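You operate a simulated robot arm through the tools that you are given. There is no shell and no other tool. Be economical: measure what you need, move in short steps, check, and stop when the job is done.

Carry out the task below with a simulated two-armed robot. There is one attempt and no reset: what you move stays moved.

## Task
Rub the carton's tape flat, glue the corner board and stand the carton on it.
Fine: hold the board and cover the bare part of its flat leg; pad and brush go back; the carton stands lengthways on the flat leg. Set down upright: soft pad, small carton. A coat counts when it lies all over at full strength: go over it till it gets no stronger. What is to be rubbed or washed off counts as gone when no trace of it is left.

Only the result counts: the job must be done as asked and must still hold three seconds after the hand-in. Knocking over, shifting, dropping, spilling or breaking anything else fails it. A push-on lid holds only when it is set on centred and level and pressed home; a screw cap is set on level and turned clockwise until tight.

## Robot
Two 7-joint arms with two-finger parallel grippers on one trunk, on a base that drives. Base frame: it is fixed to the floor where the robot stands at the start and does not move with it; the origin is under the middle of the robot, x ahead of it, y to its left, z up; the surface under the hand at the start is at about z = 0.8. Readings come in m, rad, newtons and seconds.
The left shoulder is at the start at [0.06, 0.143, 0.926], the right one opposite. With the tool pointing down near the work surface each hand reaches from about 0.32 to 0.74 m from the robot's upright axis, wherever it stands, measured 20 degrees to its own side. Payload 1.57 kg a hand.
The tool frame of a hand sits at the grasp point between the pads (the TCP): z along the fingers, y along the line on which they close. The tips reach 0.03 m beyond it. The gripper opens to 0.11 m. The fingers are 0.024 m wide and 0.012 m thick; the gripper's body (0.048 by 0.112 m) begins 0.078 m behind the TCP.
Orientation is told as [roll, pitch, yaw] about the base's x, y, z axes, in that order, counted from this pose: with the fingers straight down and closing along the base's y, the tool's x points along the base's -x, its y along +y and its z along -z.

## Interface
- The arms move only by the tool arm_command. It takes "left_increments", "right_increments" or both (then of equal length, played together; a hand with none holds still); each is a list of rows, each a list of 7 numbers: the shift along the tool's x, y, z in m, then the turn, a rotation vector about the tool's x, y, z in rad, then the opening, from 0 (shut) to 1 (fully open). In form: [[x, y, z, wx, wy, wz, claw], ...]. A call has 1 to 8 rows; each row is the pose to reach, as a shift and turn from the pose commanded when the call began, along the tool's axes at that moment. Each row takes 0.2 s and may step no farther than 0.05 m and 0.15 rad from the row before; otherwise, or with a gripper value out of range, the whole call is refused. Where a pose cannot be reached the arm comes as near as it can. A force on the tool above 40 N (or 10 N above the force at the start of the call, whichever is more), or a blocked arm, ends the call early, and 0.2 s more pass. Each finger travels about 0.045 m/s and halts on what it meets, pressing with about 25 N; the grip force reading is that of the motor and also rises with nothing between the fingers. The clock runs only during rows and for 0.2 s after the last one: add rows that repeat a pose to give the fingers time. The reply holds the time, the measured pose of the TCP, the force on the tool along the base axes, the opening and the grip force, in the units named above and with some noise, with the torque about the TCP (base axes, N m) and any sound that the robot's microphone picked up, and new pictures: "views" is both (left out), scene, wrist or none (wrist: the cameras of the hands that moved).
- Cameras (640 x 400 px; columns grow to the right, rows downward): "scene" is now at [0.047, -0.0158, 1.5336]; the picture's right is [-0.18, -0.98, 0.00], its down [-0.74, 0.13, -0.65] and it looks along [0.64, -0.11, -0.76] (base axes); focal length 260 px, centre (320, 200). "left" rides on the left gripper at [0.07, -0.016, -0.141] in its tool frame; the picture's right is [0.23, 0.97, 0.00], its down [-0.85, 0.20, -0.48] and it looks along [-0.47, 0.11, 0.88] (tool axes); focal length 222 px, centre (320, 200). "right" rides on the right gripper at [0.07, 0.016, -0.141] in its tool frame; the picture's right is [-0.23, 0.97, 0.00], its down [-0.85, -0.20, -0.48] and it looks along [-0.47, -0.11, 0.88] (tool axes); focal length 222 px, centre (320, 200). There is no depth. A picture from a camera that has moved, and an enlarged one, comes with that camera's place and axes in the base frame and with its lens.
- raise_lower(by): slides the trunk up (or, below 0, down) by that many m; the arms and the scene camera ride with it, the base frame stays. It gives what a move gives, with no picture.
- roll_base(legs): drives the robot by 1 to 6 legs, each [ahead, left, turn to the left] in m, m and rad, along the robot's own axes; the way and the turn of a leg run together, so that a leg with both is an arc; at most 1.5 m and 3.142 rad a leg. The arms and the cameras ride along, it lands a little off, and it stops where it bumps. It gives what a move gives, and a new picture of the scene camera.
- aim_head(pan, tilt): turns the head with the scene camera to pan (to the left, within 1.501 rad either way) and tilt (down, from -0.506 to 1.204), counted from straight ahead of the robot. It gives what a move gives, and a new picture of the scene camera.
- close_up(camera, box): a new picture of the part [left, top, right, bottom] of that camera's present view, enlarged. It takes no simulated time.
- close_job(): hands the job in; it is judged then, once.

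Go step by step. Nothing tells you exact positions but the pictures and the camera data: compare them with the known pose of the tool, close in by small moves and look again before you grip or let go. The budget is 120 turns and 260 pictures, counting those below and the enlarged ones. Unless the task says otherwise, let go and move clear before handing in, and close with one line.

The tools are called as name(argument=value, ...) on one line, values as JSON. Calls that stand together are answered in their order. arm_command: Moves the arms, as the interface text tells. Its arguments: {"type":"object","properties":{"left_increments":{"type":"array","items":{"type":"array","items":{"type":"number"}}},"right_increments":{"type":"array","items":{"type":"array","items":{"type":"number"}}},"views":{"type":"string","enum":["both","scene","wrist","none"]}},"required":[]} The other tools are called the same way: raise_lower (by) slides the trunk up or down; roll_base (legs) drives the base; aim_head (pan, tilt) turns the head that bears the scene camera; close_up (camera, box) takes an enlarged picture of a part of a camera's view; close_job () hands the job in.

At the start:

```text
time_s: 0.0
left_eef_pos: [0.5982, 0.2239, 1.0005]
left_ee_rot: [0.0, -0.003, -0.001]
left_ft_force: [-0.1, -0.6, 0.3]
left_torque: [-0.05, -0.02, 0.01]
left_gripper_width: 0.1101
left_finger_force: 0.1
right_eef_pos: [0.527, -0.3165, 0.9993]
right_ee_rot: [0.001, -0.002, -0.001]
right_ft_force: [0.2, 0.1, 0.1]
right_torque: [-0.02, 0.0, 0.01]
right_gripper_width: 0.1096
right_finger_force: 0.0
trunk travel left (down, up): [-0.525, 0.065]
robot x, y, heading: [0.0007, -0.0018, 0.006]
head pan, tilt: [-0.176, 0.857]
```

scene: 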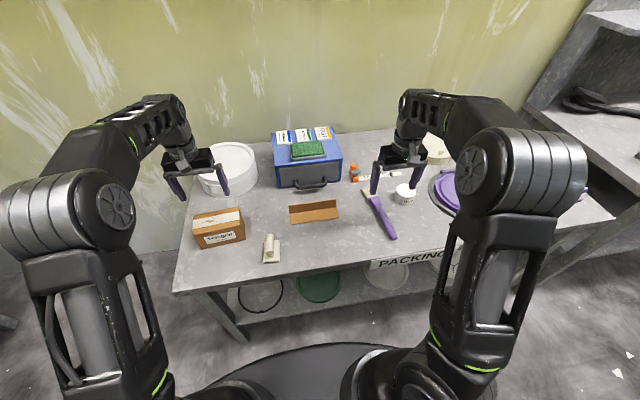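
right: 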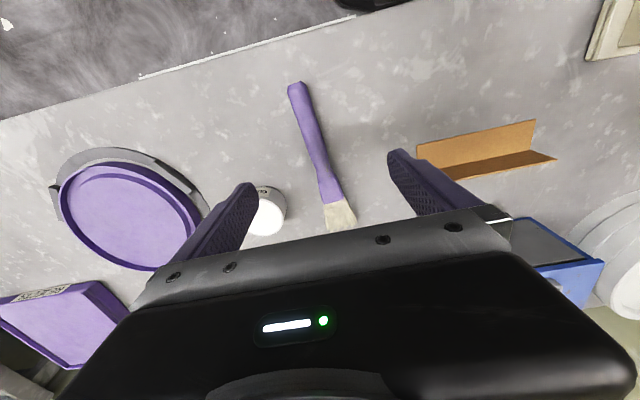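
left: 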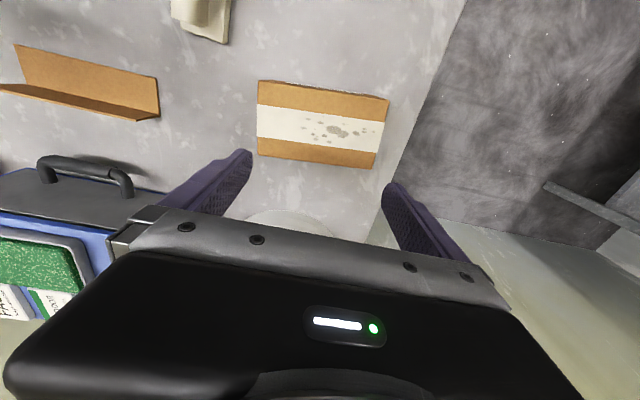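

I see a table with the carton (left), a felt pad with a handle (near the carton), the corner board (middle), a brush and a small white glue pot (right). I'll look closer first.

close_up(camera="scene", box=[180, 180, 350, 286])

close_up(camera="scene", box=[340, 120, 500, 250])

close_up(camera="left", box=[160, 0, 420, 180])

close_up(camera="right", box=[200, 60, 600, 260])

```text
3.76 times, centred on (265, 233) of scene
camera zoom: at [0.047, -0.0158, 1.5336], right [-0.18, -0.98, 0.0], down [-0.74, 0.13, -0.65], along [0.64, -0.11, -0.76], focal length 977 px, centre (527, 76)
```

zoom: 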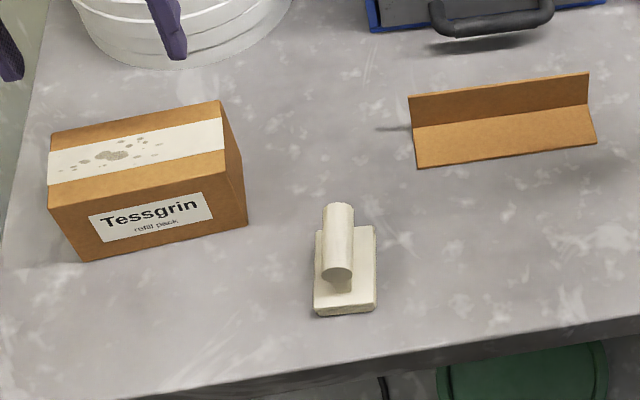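

```text
3.08 times, centred on (420, 185) of scene
camera zoom: at [0.047, -0.0158, 1.5336], right [-0.18, -0.98, 0.0], down [-0.74, 0.13, -0.65], along [0.64, -0.11, -0.76], focal length 798 px, centre (12, 246)
```

zoom: 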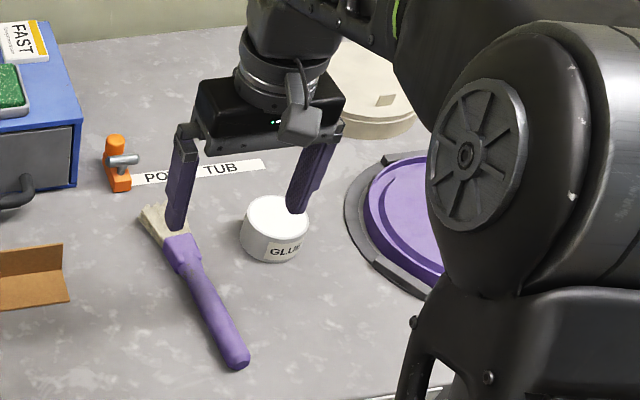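

```text
2.22 times, centred on (290, 90) of left
camera zoom: at [0.5287, 0.2085, 1.1417], right [-0.23, 0.97, 0.0], down [0.85, 0.2, 0.48], along [0.47, 0.11, -0.88], focal length 494 px, centre (387, 444)
```

zoom: 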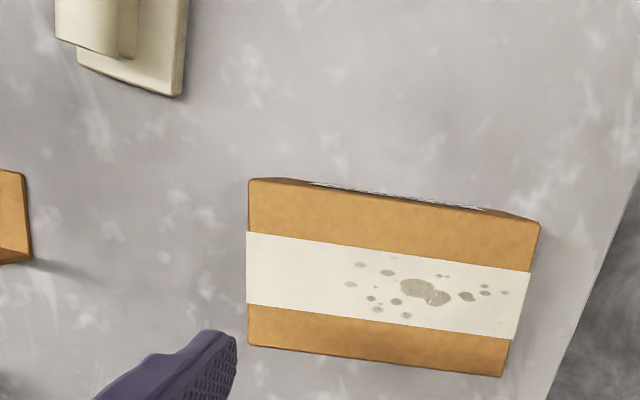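

```text
1.60 times, centred on (400, 160) of right
camera zoom: at [0.4574, -0.2997, 1.1409], right [0.23, 0.97, 0.0], down [0.85, -0.2, 0.48], along [0.47, -0.11, -0.88], focal length 355 px, centre (192, 264)
```

zoom: 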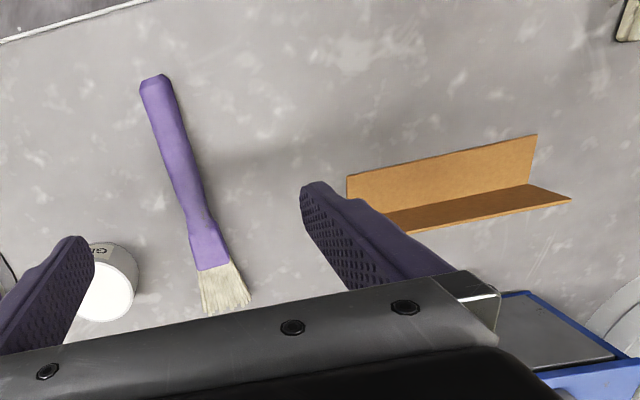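

The pad lies at about (0.485, 0.063), carton centre about (0.58, 0.218), the board spans y from -0.178 to -0.01 at x 0.58–0.63, and the brush and glue are to the right. I'll bring the left hand above the pad to look closer.

arm_command(left_increments=[[0.025, -0.038, 0.012, 0, 0, 0, 1], [0.05, -0.076, 0.025, 0, 0, 0, 1], [0.075, -0.114, 0.037, 0, 0, 0, 1], [0.1, -0.15, 0.05, 0, 0, 0, 1], [0.108, -0.161, 0.05, 0, 0, 0, 1], [0.108, -0.161, 0.05, 0, 0, 0, 1]])

```text
time_s: 1.4
left_eef_pos: [0.4937, 0.0631, 0.951]
left_ee_rot: [-0.001, 0.001, 0.0]
left_ft_force: [-0.1, 0.5, 0.1]
left_torque: [0.01, -0.02, -0.01]
left_gripper_width: 0.1099
left_finger_force: 0.1
right_eef_pos: [0.5277, -0.3173, 1.0003]
right_ee_rot: [-0.001, 0.0, 0.001]
right_ft_force: [-1.2, 0.8, 0.2]
right_torque: [0.03, -0.01, 0.01]
right_gripper_width: 0.11
right_finger_force: 0.1
trunk travel left (down, up): [-0.525, 0.065]
robot x, y, heading: [0.0007, -0.0002, 0.001]
head pan, tilt: [-0.176, 0.857]
camera scene: at [0.047, -0.0158, 1.5336], right [-0.18, -0.98, 0.0], down [-0.74, 0.13, -0.65], along [0.64, -0.11, -0.76], focal length 260 px, centre (320, 200)
camera left: at [0.4237, 0.0465, 1.0935], right [-0.23, 0.97, 0.0], down [0.85, 0.2, 0.48], along [0.47, 0.11, -0.88], focal length 222 px, centre (320, 200)
```

scene: 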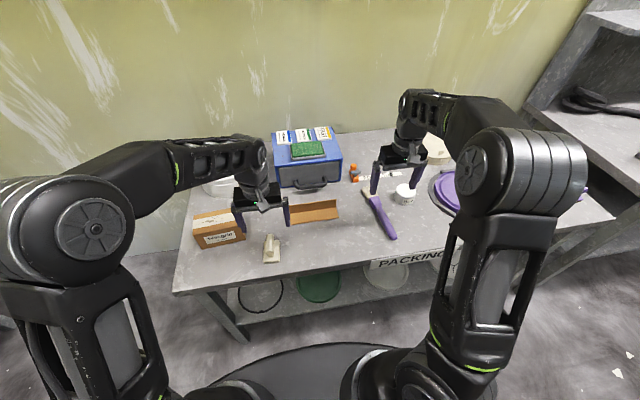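
left: 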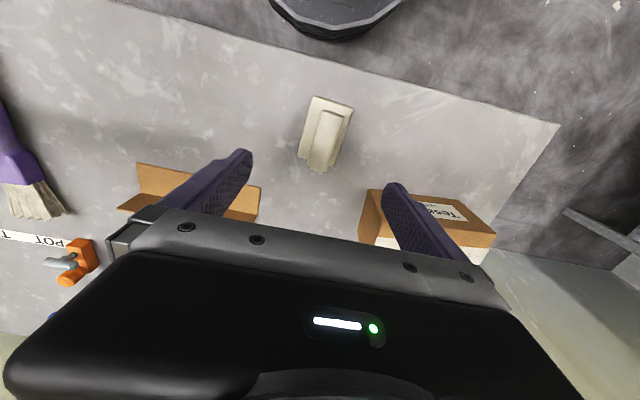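

close_up(camera="left", box=[250, 75, 410, 175])

close_up(camera="left", box=[100, 140, 270, 246])

close_up(camera="scene", box=[235, 190, 355, 265])

```text
4.00 times, centred on (330, 125) of left
camera zoom: at [0.4237, 0.0465, 1.0935], right [-0.23, 0.97, 0.0], down [0.85, 0.2, 0.48], along [0.47, 0.11, -0.88], focal length 888 px, centre (280, 500)
```

zoom: 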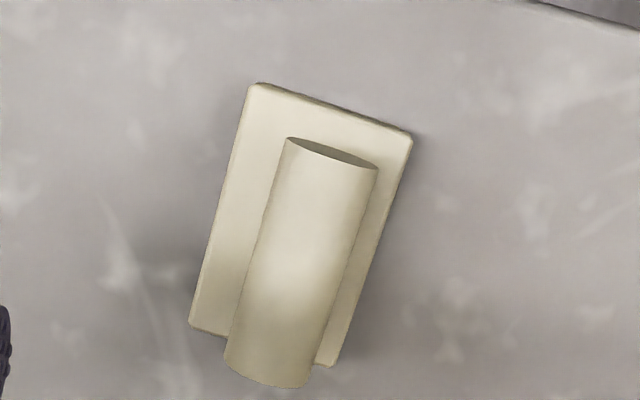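

```text
3.76 times, centred on (185, 193) of left
camera zoom: at [0.4237, 0.0465, 1.0935], right [-0.23, 0.97, 0.0], down [0.85, 0.2, 0.48], along [0.47, 0.11, -0.88], focal length 836 px, centre (828, 226)
```

zoom: 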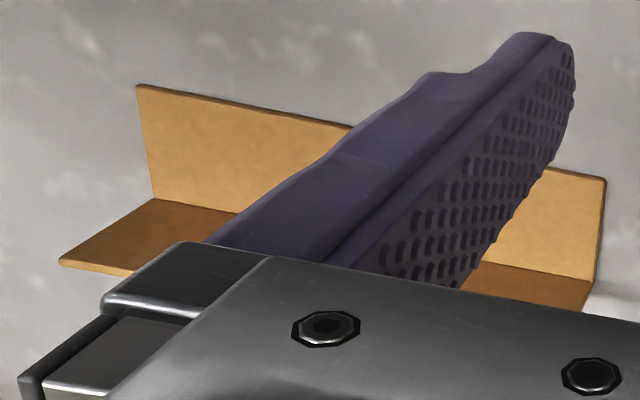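

```text
5.33 times, centred on (295, 228) of scene
camera zoom: at [0.047, -0.0158, 1.5336], right [-0.18, -0.98, 0.0], down [-0.74, 0.13, -0.65], along [0.64, -0.11, -0.76], focal length 1384 px, centre (453, 53)
```

zoom: 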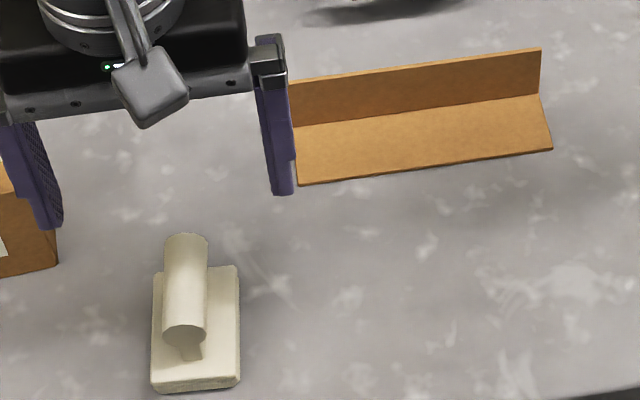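

The pad's base is centred near (0.480, 0.065), with its handle axis at z≈0.84, roughly along x. I'll descend around the handle and grip it.

arm_command(left_increments=[[0.012, 0.002, 0.035, 0, 0, 0.04, 1], [0.012, 0.002, 0.07, 0, 0, 0.04, 1], [0.012, 0.002, 0.103, 0, 0, 0.04, 1], [0.012, 0.002, 0.103, 0, 0, 0.04, 1]])

close_up(camera="scene", box=[215, 190, 335, 265])

```text
time_s: 2.4
left_eef_pos: [0.4784, 0.0645, 0.8471]
left_ee_rot: [0.0, 0.0, -0.041]
left_ft_force: [0.6, -0.3, -0.3]
left_torque: [0.02, 0.03, 0.04]
left_gripper_width: 0.1099
left_finger_force: 0.1
right_eef_pos: [0.5266, -0.3161, 1.0001]
right_ee_rot: [0.001, -0.001, -0.002]
right_ft_force: [-0.1, -0.2, 0.6]
right_torque: [0.0, 0.0, 0.0]
right_gripper_width: 0.1099
right_finger_force: 0.0
trunk travel left (down, up): [-0.525, 0.065]
robot x, y, heading: [-0.0021, -0.0022, -0.002]
head pan, tilt: [-0.176, 0.857]
camera scene: at [0.0467, -0.0158, 1.5337], right [-0.18, -0.98, 0.0], down [-0.74, 0.13, -0.65], along [0.64, -0.11, -0.76], focal length 260 px, centre (320, 200)
camera left: at [0.4087, 0.0527, 0.9878], right [-0.19, 0.98, 0.0], down [0.86, 0.17, 0.48], along [0.47, 0.09, -0.88], focal length 222 px, centre (320, 200)
```

scene: 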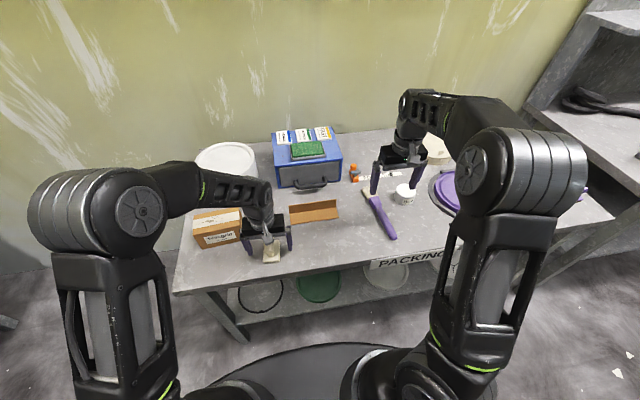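
left: 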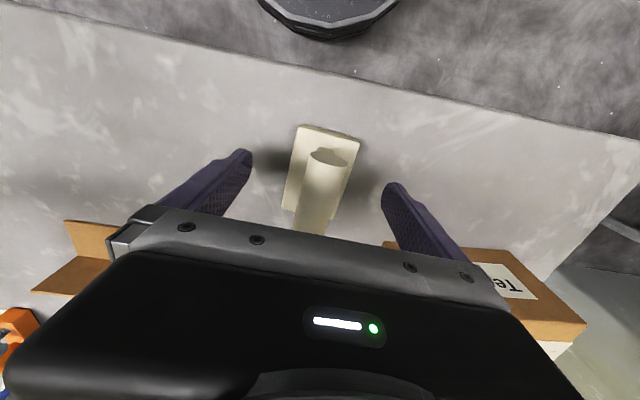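

```text
5.33 times, centred on (275, 228) of scene
camera zoom: at [0.0467, -0.0158, 1.5337], right [-0.18, -0.98, 0.0], down [-0.74, 0.13, -0.65], along [0.64, -0.11, -0.76], focal length 1384 px, centre (560, 53)
```

zoom: 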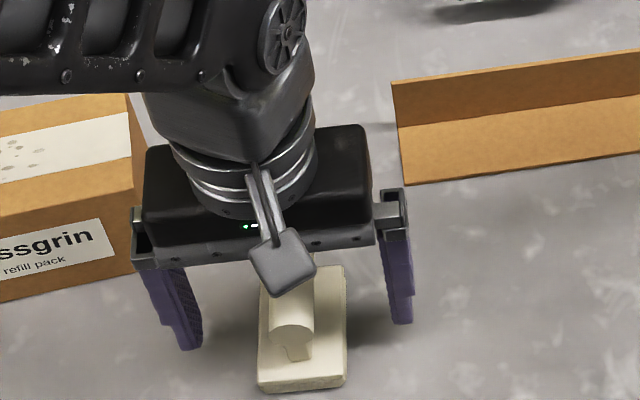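

Fingers straddle the handle evenly. Closing on it.

arm_command(left_increments=[[0, 0, 0, 0, 0, 0, 0], [0, 0, 0, 0, 0, 0, 0], [0, 0, 0, 0, 0, 0, 0], [0, 0, 0, 0, 0, 0, 0], [0, 0, 0, 0, 0, 0, 0], [0, 0, 0, 0, 0, 0, 0], [0, 0, 0, 0, 0, 0, 0]], views="wrist")

```text
time_s: 4.0
left_eef_pos: [0.4801, 0.0649, 0.8456]
left_ee_rot: [0.001, -0.002, -0.04]
left_ft_force: [0.0, 0.5, 0.5]
left_torque: [0.0, 0.03, 0.03]
left_gripper_width: 0.0493
left_finger_force: 24.7
right_eef_pos: [0.5268, -0.3158, 1.0003]
right_ee_rot: [-0.001, 0.0, 0.001]
right_ft_force: [0.1, 0.6, 0.0]
right_torque: [0.0, 0.02, 0.0]
right_gripper_width: 0.1102
right_finger_force: 0.2
trunk travel left (down, up): [-0.525, 0.065]
robot x, y, heading: [0.0004, 0.0049, -0.001]
head pan, tilt: [-0.176, 0.857]
camera left: at [0.409, 0.0526, 0.9881], right [-0.19, 0.98, 0.0], down [0.86, 0.17, 0.48], along [0.47, 0.09, -0.88], focal length 222 px, centre (320, 200)
```

left: 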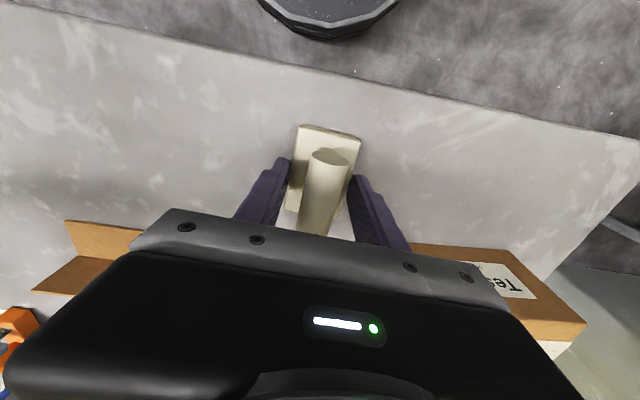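

The tips caught the pad's base (0.049 m wide), not the handle. I'll open, rise 12 mm and grip the handle itself.

arm_command(left_increments=[[0, 0, 0, 0, 0, 0, 0.7], [0, 0, -0.006, 0, 0, 0, 0.7], [0, 0, -0.013, 0, 0, 0, 0.7], [0, 0, -0.013, 0, 0, 0, 0], [0, 0, -0.013, 0, 0, 0, 0], [0, 0, -0.013, 0, 0, 0, 0], [0, 0, -0.013, 0, 0, 0, 0], [0, 0, -0.013, 0, 0, 0, 0]], views="wrist")

```text
time_s: 5.8
left_eef_pos: [0.4787, 0.0649, 0.8585]
left_ee_rot: [0.001, 0.0, -0.041]
left_ft_force: [-0.6, -0.2, 0.5]
left_torque: [0.01, 0.02, -0.02]
left_gripper_width: 0.0238
left_finger_force: 25.2
right_eef_pos: [0.5269, -0.3171, 1.0001]
right_ee_rot: [0.001, 0.001, 0.001]
right_ft_force: [0.4, 0.4, -0.4]
right_torque: [-0.01, 0.0, 0.01]
right_gripper_width: 0.11
right_finger_force: 0.1
trunk travel left (down, up): [-0.525, 0.065]
robot x, y, heading: [0.0019, -0.0013, -0.001]
head pan, tilt: [-0.176, 0.857]
camera left: at [0.4096, 0.0526, 1.0006], right [-0.19, 0.98, 0.0], down [0.86, 0.17, 0.48], along [0.47, 0.09, -0.88], focal length 222 px, centre (320, 200)
```

left: 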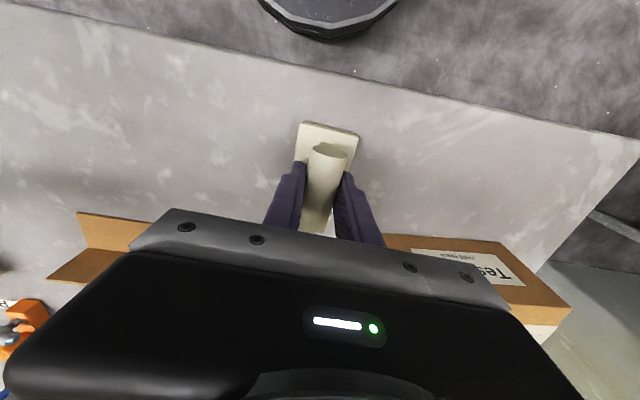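

Handle gripped (0.024 m). I'll lift, carry the pad over the carton and align it, keeping well above its top.

arm_command(left_increments=[[0, 0, -0.045, 0, 0, 0, 0], [0, 0, -0.09, 0, 0, 0, 0], [0, 0.01, -0.12, 0, 0, 0, 0], [-0.025, 0.045, -0.12, 0, 0, -0.05, 0], [-0.05, 0.085, -0.12, 0, 0, -0.1, 0], [-0.075, 0.12, -0.12, 0, 0, -0.15, 0], [-0.09, 0.144, -0.12, 0, 0, -0.15, 0], [-0.09, 0.144, -0.12, 0, 0, -0.15, 0]])

close_up(camera="scene", box=[170, 160, 310, 260])

```text
time_s: 7.6
left_eef_pos: [0.5741, 0.2049, 0.9772]
left_ee_rot: [0.001, 0.0, 0.108]
left_ft_force: [-0.2, -0.6, 0.0]
left_torque: [-0.01, 0.03, 0.02]
left_gripper_width: 0.0243
left_finger_force: 25.1
right_eef_pos: [0.5274, -0.3159, 1.0003]
right_ee_rot: [0.001, 0.0, 0.0]
right_ft_force: [0.0, 0.0, -0.6]
right_torque: [0.0, 0.0, 0.01]
right_gripper_width: 0.1101
right_finger_force: 0.1
trunk travel left (down, up): [-0.525, 0.065]
robot x, y, heading: [-0.0031, -0.0001, -0.0]
head pan, tilt: [-0.176, 0.857]
camera scene: at [0.047, -0.016, 1.5336], right [-0.18, -0.98, 0.0], down [-0.74, 0.13, -0.65], along [0.64, -0.11, -0.76], focal length 260 px, centre (320, 200)
camera left: at [0.5067, 0.1826, 1.1194], right [-0.33, 0.94, 0.0], down [0.83, 0.29, 0.48], along [0.45, 0.16, -0.88], focal length 222 px, centre (320, 200)
```

scene: 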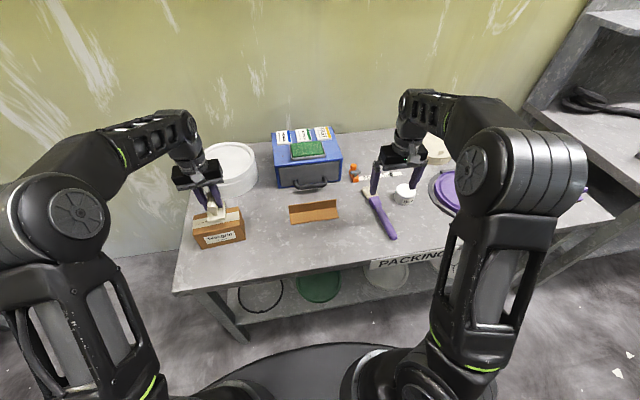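
left: 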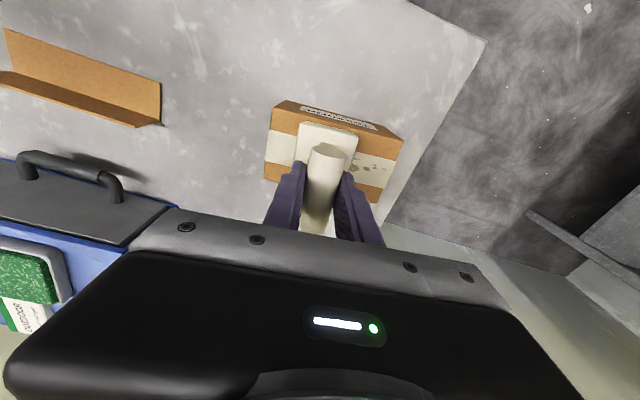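

```text
4.00 times, centred on (240, 210) of scene
camera zoom: at [0.047, -0.016, 1.5336], right [-0.18, -0.98, 0.0], down [-0.74, 0.13, -0.65], along [0.64, -0.11, -0.76], focal length 1038 px, centre (640, 160)
```

zoom: 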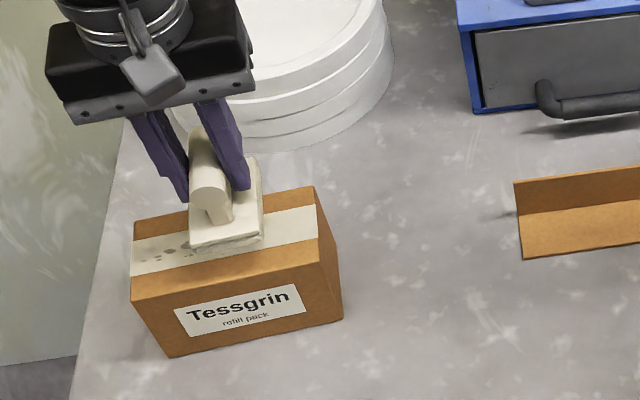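

The pad hovers over the carton's tape. I'll lower it to near the surface and check force and picture.

arm_command(left_increments=[[0, 0, 0.02, 0, 0, 0, 0], [0, 0, 0.035, 0, 0, 0, 0], [0, 0, 0.04, 0, 0, 0, 0]], views="none")

close_up(camera="scene", box=[190, 180, 270, 230])

```text
time_s: 8.4
left_eef_pos: [0.5748, 0.2051, 0.9418]
left_ee_rot: [-0.004, -0.009, 0.109]
left_ft_force: [3.9, 2.2, 25.4]
left_torque: [0.02, -0.08, -0.02]
left_gripper_width: 0.0245
left_finger_force: 25.2
right_eef_pos: [0.5268, -0.3157, 1.0021]
right_ee_rot: [0.001, -0.002, 0.001]
right_ft_force: [0.3, -0.9, 1.0]
right_torque: [-0.01, 0.0, -0.04]
right_gripper_width: 0.1098
right_finger_force: 0.1
trunk travel left (down, up): [-0.525, 0.065]
robot x, y, heading: [0.0016, 0.0003, -0.005]
head pan, tilt: [-0.176, 0.857]
```

```text
8.00 times, centred on (230, 205) of scene
camera zoom: at [0.0455, -0.0163, 1.5342], right [-0.18, -0.98, 0.0], down [-0.74, 0.13, -0.66], along [0.65, -0.11, -0.76], focal length 2076 px, centre (1040, 160)
```

zoom: 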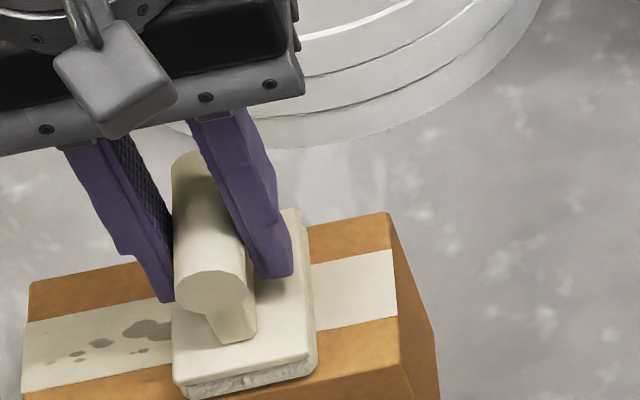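

Contact at about z=0.942 with 25 N; I'll ease to ~10 N and stroke slowly along the tape over the spots.

arm_command(left_increments=[[0, 0, -0.003, 0, 0, 0, 0], [0, 0.015, -0.003, 0, 0, 0, 0], [0, 0.03, -0.003, 0, 0, 0, 0], [0, 0.045, -0.003, 0, 0, 0, 0], [0, 0.06, -0.003, 0, 0, 0, 0], [0, 0.04, -0.003, 0, 0, 0, 0], [0, 0.02, -0.003, 0, 0, 0, 0], [0, 0, -0.003, 0, 0, 0, 0]], views="none")

close_up(camera="scene", box=[190, 180, 270, 250])

```text
time_s: 10.2
left_eef_pos: [0.5744, 0.2057, 0.9414]
left_ee_rot: [-0.002, 0.003, 0.11]
left_ft_force: [-0.3, -0.8, 0.0]
left_torque: [0.0, 0.01, -0.05]
left_gripper_width: 0.0244
left_finger_force: 25.0
right_eef_pos: [0.5274, -0.3175, 0.9991]
right_ee_rot: [0.002, 0.0, -0.001]
right_ft_force: [-0.2, 0.3, 0.0]
right_torque: [0.03, -0.03, 0.01]
right_gripper_width: 0.1098
right_finger_force: 0.0
trunk travel left (down, up): [-0.525, 0.065]
robot x, y, heading: [-0.0008, -0.0006, -0.0]
head pan, tilt: [-0.176, 0.857]
```

```text
5.71 times, centred on (230, 215) of scene
camera zoom: at [0.0472, -0.0163, 1.5335], right [-0.18, -0.98, 0.0], down [-0.74, 0.13, -0.65], along [0.64, -0.11, -0.76], focal length 1483 px, centre (834, 114)
```

zoom: 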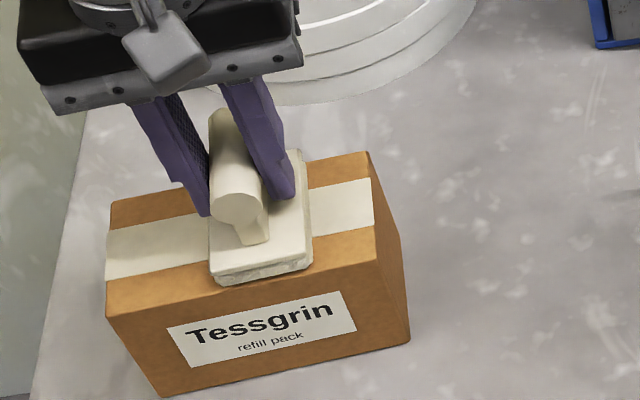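

The visible spots are gone. One more full pass over the whole tape length with slight pressure, then lift and inspect.

arm_command(left_increments=[[0, 0, 0.0015, 0, 0, 0, 0], [0, 0.02, 0.0015, 0, 0, 0, 0], [0, 0.04, 0.0015, 0, 0, 0, 0], [0, 0.06, 0.0015, 0, 0, 0, 0], [0, 0.03, 0.0015, 0, 0, 0, 0], [0, 0, 0.0015, 0, 0, 0, 0], [0, -0.02, 0.0015, 0, 0, 0, 0], [0, -0.035, 0.0015, 0, 0, 0, 0]], views="none")

arm_command(left_increments=[[0, 0.01, -0.02, 0, 0, 0, 0], [0.02, 0, -0.06, 0, 0, 0, 0], [0.05, -0.02, -0.06, 0, 0, 0, 0], [0.08, -0.05, -0.06, 0, 0, 0, 0]], views="both")

close_up(camera="scene", box=[180, 190, 260, 250])

close_up(camera="left", box=[240, 90, 480, 240])

```text
time_s: 12.0
left_eef_pos: [0.5773, 0.1704, 0.9406]
left_ee_rot: [0.001, -0.002, 0.111]
left_ft_force: [-0.6, 3.6, 11.0]
left_torque: [0.15, -0.33, 0.07]
left_gripper_width: 0.0247
left_finger_force: 24.7
right_eef_pos: [0.5261, -0.3159, 0.9998]
right_ee_rot: [0.0, -0.002, 0.001]
right_ft_force: [-0.4, -0.1, 0.0]
right_torque: [0.01, -0.02, -0.02]
right_gripper_width: 0.1099
right_finger_force: 0.1
trunk travel left (down, up): [-0.525, 0.065]
robot x, y, heading: [0.0002, 0.0033, -0.002]
head pan, tilt: [-0.176, 0.857]
```

```text
time_s: 13.0
left_eef_pos: [0.5004, 0.1104, 1.002]
left_ee_rot: [0.002, -0.003, 0.109]
left_ft_force: [-0.2, -0.7, -0.2]
left_torque: [-0.01, -0.04, 0.02]
left_gripper_width: 0.0245
left_finger_force: 25.3
right_eef_pos: [0.5274, -0.3177, 1.0008]
right_ee_rot: [0.001, -0.002, 0.001]
right_ft_force: [-0.1, -1.0, 0.5]
right_torque: [0.0, 0.0, 0.01]
right_gripper_width: 0.1102
right_finger_force: 0.1
trunk travel left (down, up): [-0.525, 0.065]
robot x, y, heading: [-0.0021, -0.0009, -0.0]
head pan, tilt: [-0.176, 0.857]
camera scene: at [0.0463, -0.0165, 1.5336], right [-0.18, -0.98, 0.0], down [-0.74, 0.13, -0.65], along [0.64, -0.11, -0.76], focal length 260 px, centre (320, 200)
camera left: at [0.4328, 0.0863, 1.1433], right [-0.33, 0.94, 0.0], down [0.83, 0.29, 0.48], along [0.45, 0.16, -0.88], focal length 222 px, centre (320, 200)
```

scene: 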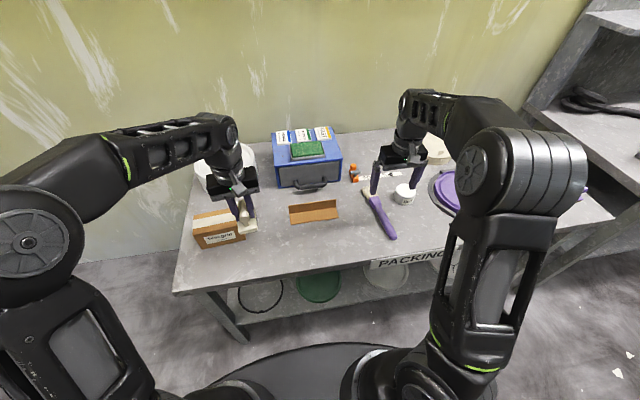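
left: 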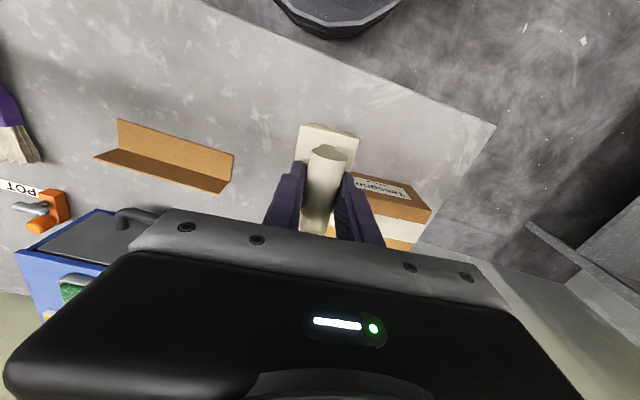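

```text
6.67 times, centred on (220, 220) of scene
camera zoom: at [0.0463, -0.0165, 1.5336], right [-0.18, -0.98, 0.0], down [-0.74, 0.13, -0.65], along [0.64, -0.11, -0.76], focal length 1730 px, centre (987, 67)
```

zoom: 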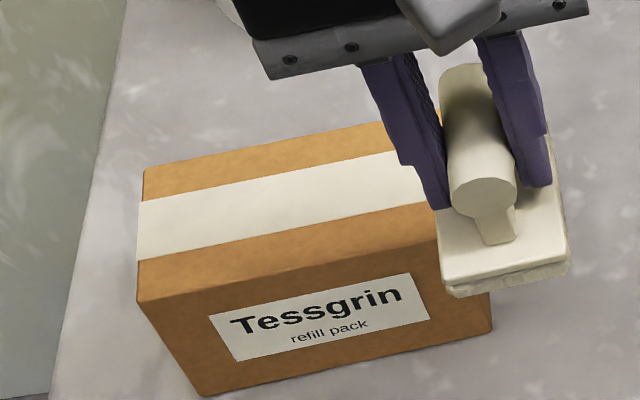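

```text
2.67 times, centred on (360, 165) of left
camera zoom: at [0.4328, 0.0863, 1.1433], right [-0.33, 0.94, 0.0], down [0.83, 0.29, 0.48], along [0.45, 0.16, -0.88], focal length 592 px, centre (213, 293)
```

zoom: 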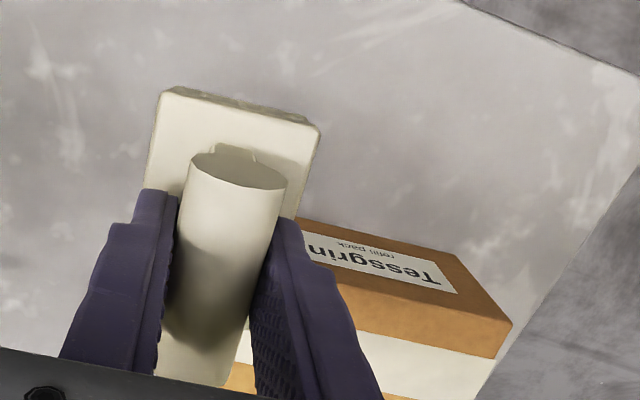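

The tape is clean. Returning the pad to its original spot (0.479, 0.065).

arm_command(left_increments=[[0.013, -0.021, 0.02, 0, 0, 0.08, 0], [0.0262, -0.0428, 0.05, 0, 0, 0.15, 0], [0.0262, -0.0428, 0.09, 0, 0, 0.15, 0], [0.0262, -0.0428, 0.125, 0, 0, 0.15, 0], [0.0262, -0.0428, 0.138, 0, 0, 0.15, 0], [0.0262, -0.0428, 0.1425, 0, 0, 0.15, 0], [0.0262, -0.0428, 0.1425, 0, 0, 0.15, 0]], views="wrist")

close_up(camera="scene", box=[215, 190, 335, 265])

```text
time_s: 14.6
left_eef_pos: [0.4834, 0.0671, 0.8599]
left_ee_rot: [0.001, 0.0, -0.04]
left_ft_force: [0.1, -0.3, -0.6]
left_torque: [0.0, 0.01, -0.01]
left_gripper_width: 0.0245
left_finger_force: 24.8
right_eef_pos: [0.5272, -0.3168, 0.9998]
right_ee_rot: [0.0, 0.001, 0.0]
right_ft_force: [0.4, 0.0, -0.5]
right_torque: [0.0, 0.0, 0.01]
right_gripper_width: 0.11
right_finger_force: 0.0
trunk travel left (down, up): [-0.525, 0.065]
robot x, y, heading: [-0.0004, 0.0017, -0.001]
head pan, tilt: [-0.176, 0.857]
camera left: at [0.4133, 0.0542, 1.0015], right [-0.19, 0.98, 0.0], down [0.86, 0.17, 0.48], along [0.47, 0.09, -0.88], focal length 222 px, centre (320, 200)
```

left: 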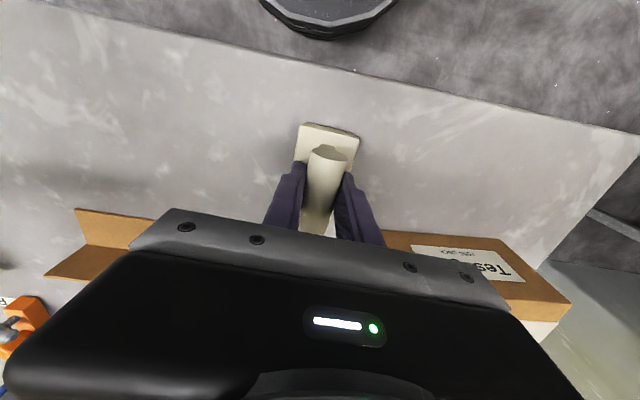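

```text
5.33 times, centred on (275, 228) of scene
camera zoom: at [0.047, -0.0158, 1.5336], right [-0.18, -0.98, 0.0], down [-0.74, 0.13, -0.65], along [0.64, -0.11, -0.76], focal length 1384 px, centre (560, 53)
```

zoom: 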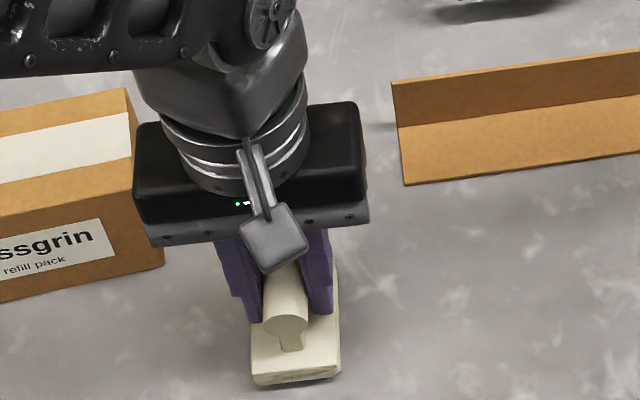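

Nearly down; a few mm correction and final lowering, then release and rise.

arm_command(left_increments=[[0.003, -0.001, 0.0015, 0, 0, 0, 0], [0.003, -0.001, 0.003, 0, 0, 0, 0], [0.003, -0.001, 0.003, 0, 0, 0, 0]], views="none")

close_up(camera="scene", box=[235, 210, 315, 265])

```text
time_s: 15.4
left_eef_pos: [0.4785, 0.0661, 0.8559]
left_ee_rot: [0.001, -0.002, -0.04]
left_ft_force: [0.2, -0.7, -0.4]
left_torque: [-0.03, 0.0, -0.01]
left_gripper_width: 0.0243
left_finger_force: 24.6
right_eef_pos: [0.5268, -0.3158, 1.0003]
right_ee_rot: [0.0, 0.0, 0.0]
right_ft_force: [-0.7, -0.3, 0.5]
right_torque: [-0.02, 0.01, 0.02]
right_gripper_width: 0.1099
right_finger_force: 0.1
trunk travel left (down, up): [-0.525, 0.065]
robot x, y, heading: [-0.001, -0.0015, 0.001]
head pan, tilt: [-0.176, 0.857]
```

```text
7.27 times, centred on (275, 238) of scene
camera zoom: at [0.047, -0.0158, 1.5336], right [-0.18, -0.98, 0.0], down [-0.74, 0.13, -0.65], along [0.64, -0.11, -0.76], focal length 1887 px, centre (647, -73)
```

zoom: 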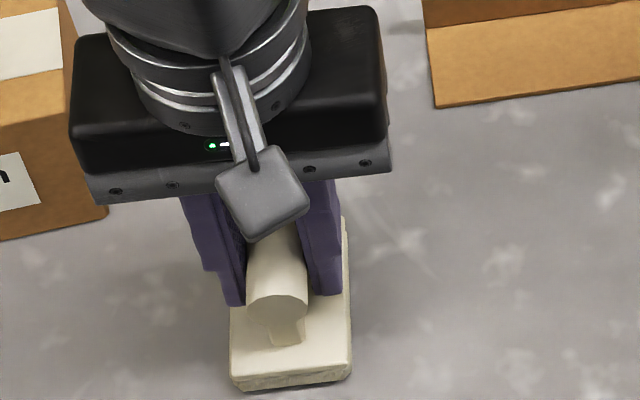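

Still no contact force; lowering a little further.

arm_command(left_increments=[[0, 0, 0.001, 0, 0, 0, 0], [0, 0, 0.002, 0, 0, 0, 0], [0, 0, 0.002, 0, 0, 0, 0]], views="none")

close_up(camera="scene", box=[235, 210, 315, 265])

```text
time_s: 16.2
left_eef_pos: [0.4793, 0.0668, 0.8553]
left_ee_rot: [0.001, -0.007, -0.039]
left_ft_force: [1.9, 4.4, 21.4]
left_torque: [0.03, 0.18, 0.01]
left_gripper_width: 0.0247
left_finger_force: 24.9
right_eef_pos: [0.5265, -0.3158, 1.0015]
right_ee_rot: [0.0, 0.0, 0.0]
right_ft_force: [1.2, 0.7, -0.5]
right_torque: [0.03, 0.01, 0.0]
right_gripper_width: 0.1101
right_finger_force: 0.0
trunk travel left (down, up): [-0.525, 0.065]
robot x, y, heading: [0.0008, 0.0002, -0.006]
head pan, tilt: [-0.176, 0.857]
```

```text
7.27 times, centred on (275, 238) of scene
camera zoom: at [0.0455, -0.0154, 1.534], right [-0.18, -0.98, 0.0], down [-0.74, 0.13, -0.66], along [0.65, -0.12, -0.76], focal length 1887 px, centre (647, -73)
```

zoom: 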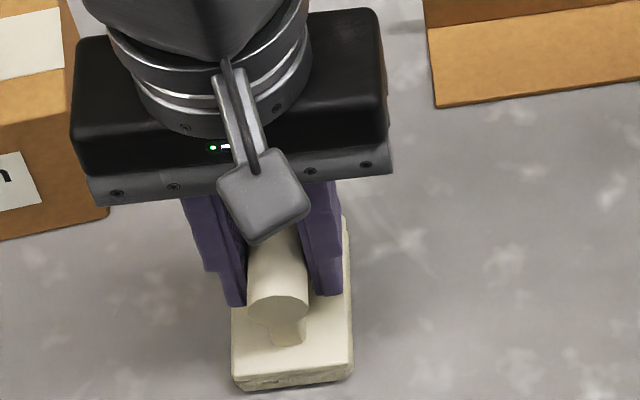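

Contact made (21 N). Easing off, opening and rising.

arm_command(left_increments=[[0, 0, -0.0017, 0, 0, 0, 0], [0, 0, -0.0017, 0, 0, 0, 0.6], [0, 0, -0.0017, 0, 0, 0, 0.6], [0, 0, -0.0017, 0, 0, 0, 0.6], [0, 0, -0.0017, 0, 0, 0, 0.6], [0, 0, -0.04, 0, 0, 0, 0.6], [0, 0, -0.08, 0, 0, 0, 0.6], [0, 0, -0.12, 0, 0, 0, 1]], views="both")

close_up(camera="scene", box=[235, 190, 355, 265])

```text
time_s: 18.0
left_eef_pos: [0.4791, 0.0663, 0.9711]
left_ee_rot: [0.001, -0.002, -0.04]
left_ft_force: [0.2, 0.2, -0.6]
left_torque: [0.01, 0.01, -0.02]
left_gripper_width: 0.1002
left_finger_force: 0.1
right_eef_pos: [0.5275, -0.3163, 1.0003]
right_ee_rot: [0.0, -0.001, -0.001]
right_ft_force: [-0.3, 0.0, 0.4]
right_torque: [-0.01, -0.01, -0.01]
right_gripper_width: 0.1103
right_finger_force: 0.0
trunk travel left (down, up): [-0.525, 0.065]
robot x, y, heading: [0.0027, -0.0015, 0.001]
head pan, tilt: [-0.176, 0.857]
camera scene: at [0.0465, -0.0157, 1.5336], right [-0.18, -0.98, 0.0], down [-0.74, 0.13, -0.65], along [0.64, -0.12, -0.76], focal length 260 px, centre (320, 200)
camera left: at [0.4095, 0.0527, 1.1124], right [-0.19, 0.98, 0.0], down [0.86, 0.17, 0.48], along [0.47, 0.09, -0.88], focal length 222 px, centre (320, 200)
```

scene: 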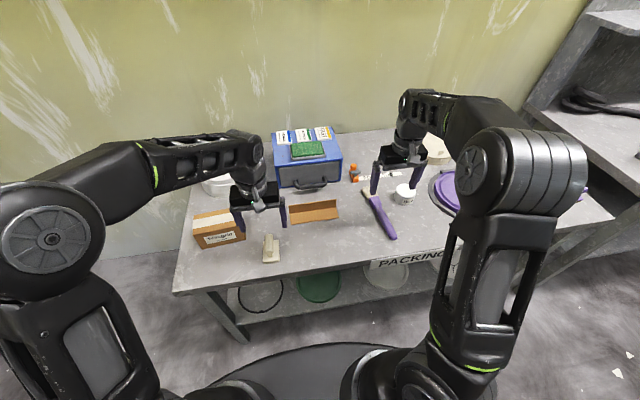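
left: 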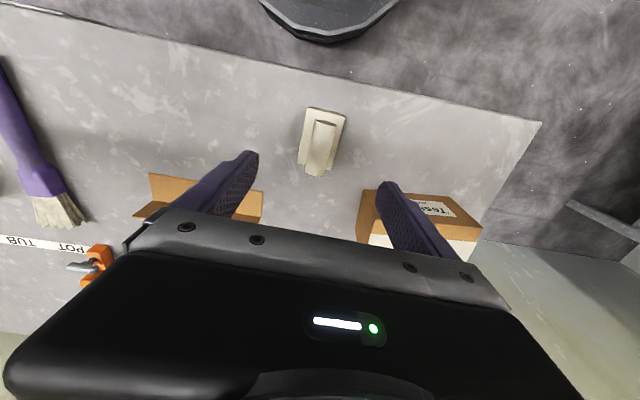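

```text
5.33 times, centred on (295, 228) of scene
camera zoom: at [0.0465, -0.0157, 1.5336], right [-0.18, -0.98, 0.0], down [-0.74, 0.13, -0.65], along [0.64, -0.12, -0.76], focal length 1384 px, centre (453, 53)
```

zoom: 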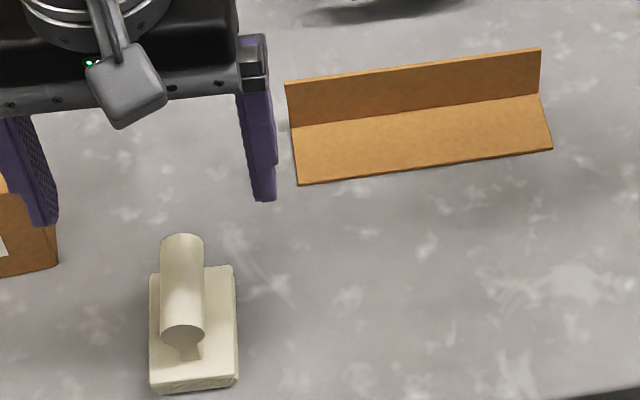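

Pad is back standing. Next I bring the left hand (turning it 90° clockwise) toward the board's left end, and draw the right hand back to see brush and glue pot.

arm_command(left_increments=[[-0.012, -0.008, 0, 0, 0, 0.15, 0.5], [-0.025, -0.016, 0, 0, 0, 0.3, 0.5], [-0.038, -0.024, 0, 0, 0, 0.45, 0.5], [-0.05, -0.031, 0, 0, 0, 0.6, 0.5], [-0.063, -0.039, 0, 0, 0, 0.75, 0.5], [-0.076, -0.047, 0, 0, 0, 0.9, 0.5], [-0.09, -0.055, 0, 0, 0, 1.05, 0.5], [-0.102, -0.062, 0, 0, 0, 1.2, 0.5]], right_increments=[[0.025, 0, 0, 0, 0, 0, 1], [0.05, 0, 0, 0, 0, 0, 1], [0.075, 0, 0, 0, 0, 0, 1], [0.09, 0, 0, 0, 0, 0, 1], [0.09, 0, 0, 0, 0, 0, 1], [0.09, 0, 0, 0, 0, 0, 1], [0.09, 0, 0, 0, 0, 0, 1], [0.09, 0, 0, 0, 0, 0, 1]])

close_up(camera="right", box=[180, 40, 440, 220])

close_up(camera="scene", box=[340, 160, 440, 250])

```text
time_s: 19.8
left_eef_pos: [0.5794, 0.0003, 0.9745]
left_ee_rot: [0.001, 0.0, -1.243]
left_ft_force: [-0.1, -0.5, 0.0]
left_torque: [0.05, 0.0, -0.01]
left_gripper_width: 0.055
left_finger_force: 0.1
right_eef_pos: [0.4395, -0.316, 1.0004]
right_ee_rot: [-0.001, -0.001, 0.0]
right_ft_force: [0.0, -0.4, 0.2]
right_torque: [0.0, -0.02, -0.04]
right_gripper_width: 0.1103
right_finger_force: 0.0
trunk travel left (down, up): [-0.525, 0.065]
robot x, y, heading: [0.0031, -0.0013, -0.001]
head pan, tilt: [-0.176, 0.857]
camera scene: at [0.0472, -0.016, 1.5336], right [-0.18, -0.98, 0.0], down [-0.74, 0.13, -0.65], along [0.64, -0.11, -0.76], focal length 260 px, centre (320, 200)
camera right: at [0.37, -0.3009, 1.1409], right [0.23, 0.97, 0.0], down [0.85, -0.2, 0.48], along [0.47, -0.11, -0.88], focal length 222 px, centre (320, 200)
camera left: at [0.5417, 0.0617, 1.1162], right [0.85, 0.53, 0.0], down [0.46, -0.75, 0.48], along [0.25, -0.41, -0.88], focal length 222 px, centre (320, 200)
```

scene: 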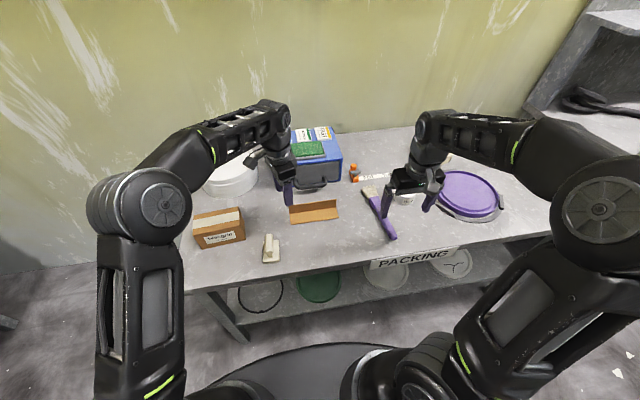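
right: 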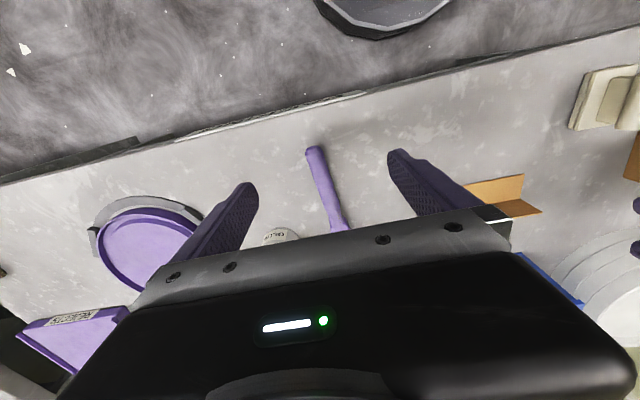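
left: 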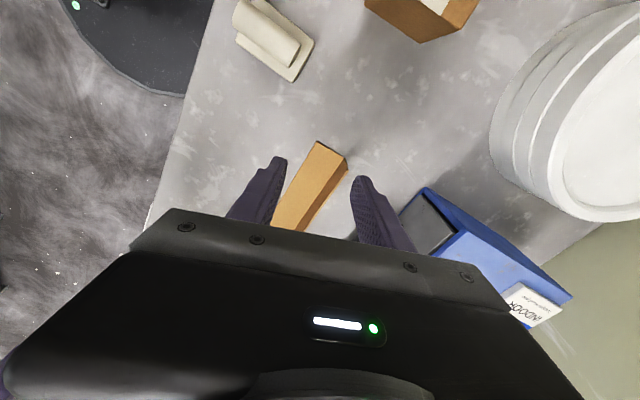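

```text
2.22 times, centred on (310, 130) of right
camera zoom: at [0.37, -0.3009, 1.1409], right [0.23, 0.97, 0.0], down [0.85, -0.2, 0.48], along [0.47, -0.11, -0.88], focal length 494 px, centre (342, 356)
```

zoom: 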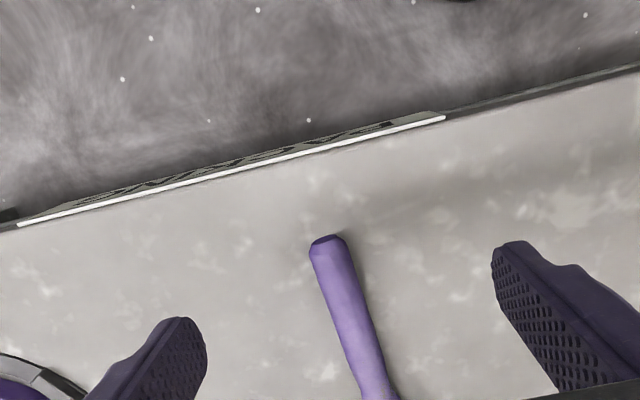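

```text
4.44 times, centred on (390, 205) of scene
camera zoom: at [0.0472, -0.016, 1.5336], right [-0.18, -0.98, 0.0], down [-0.74, 0.13, -0.65], along [0.64, -0.11, -0.76], focal length 1153 px, centre (9, 178)
```

zoom: 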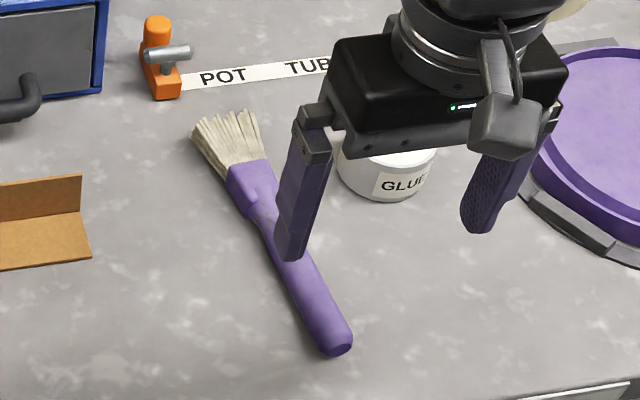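

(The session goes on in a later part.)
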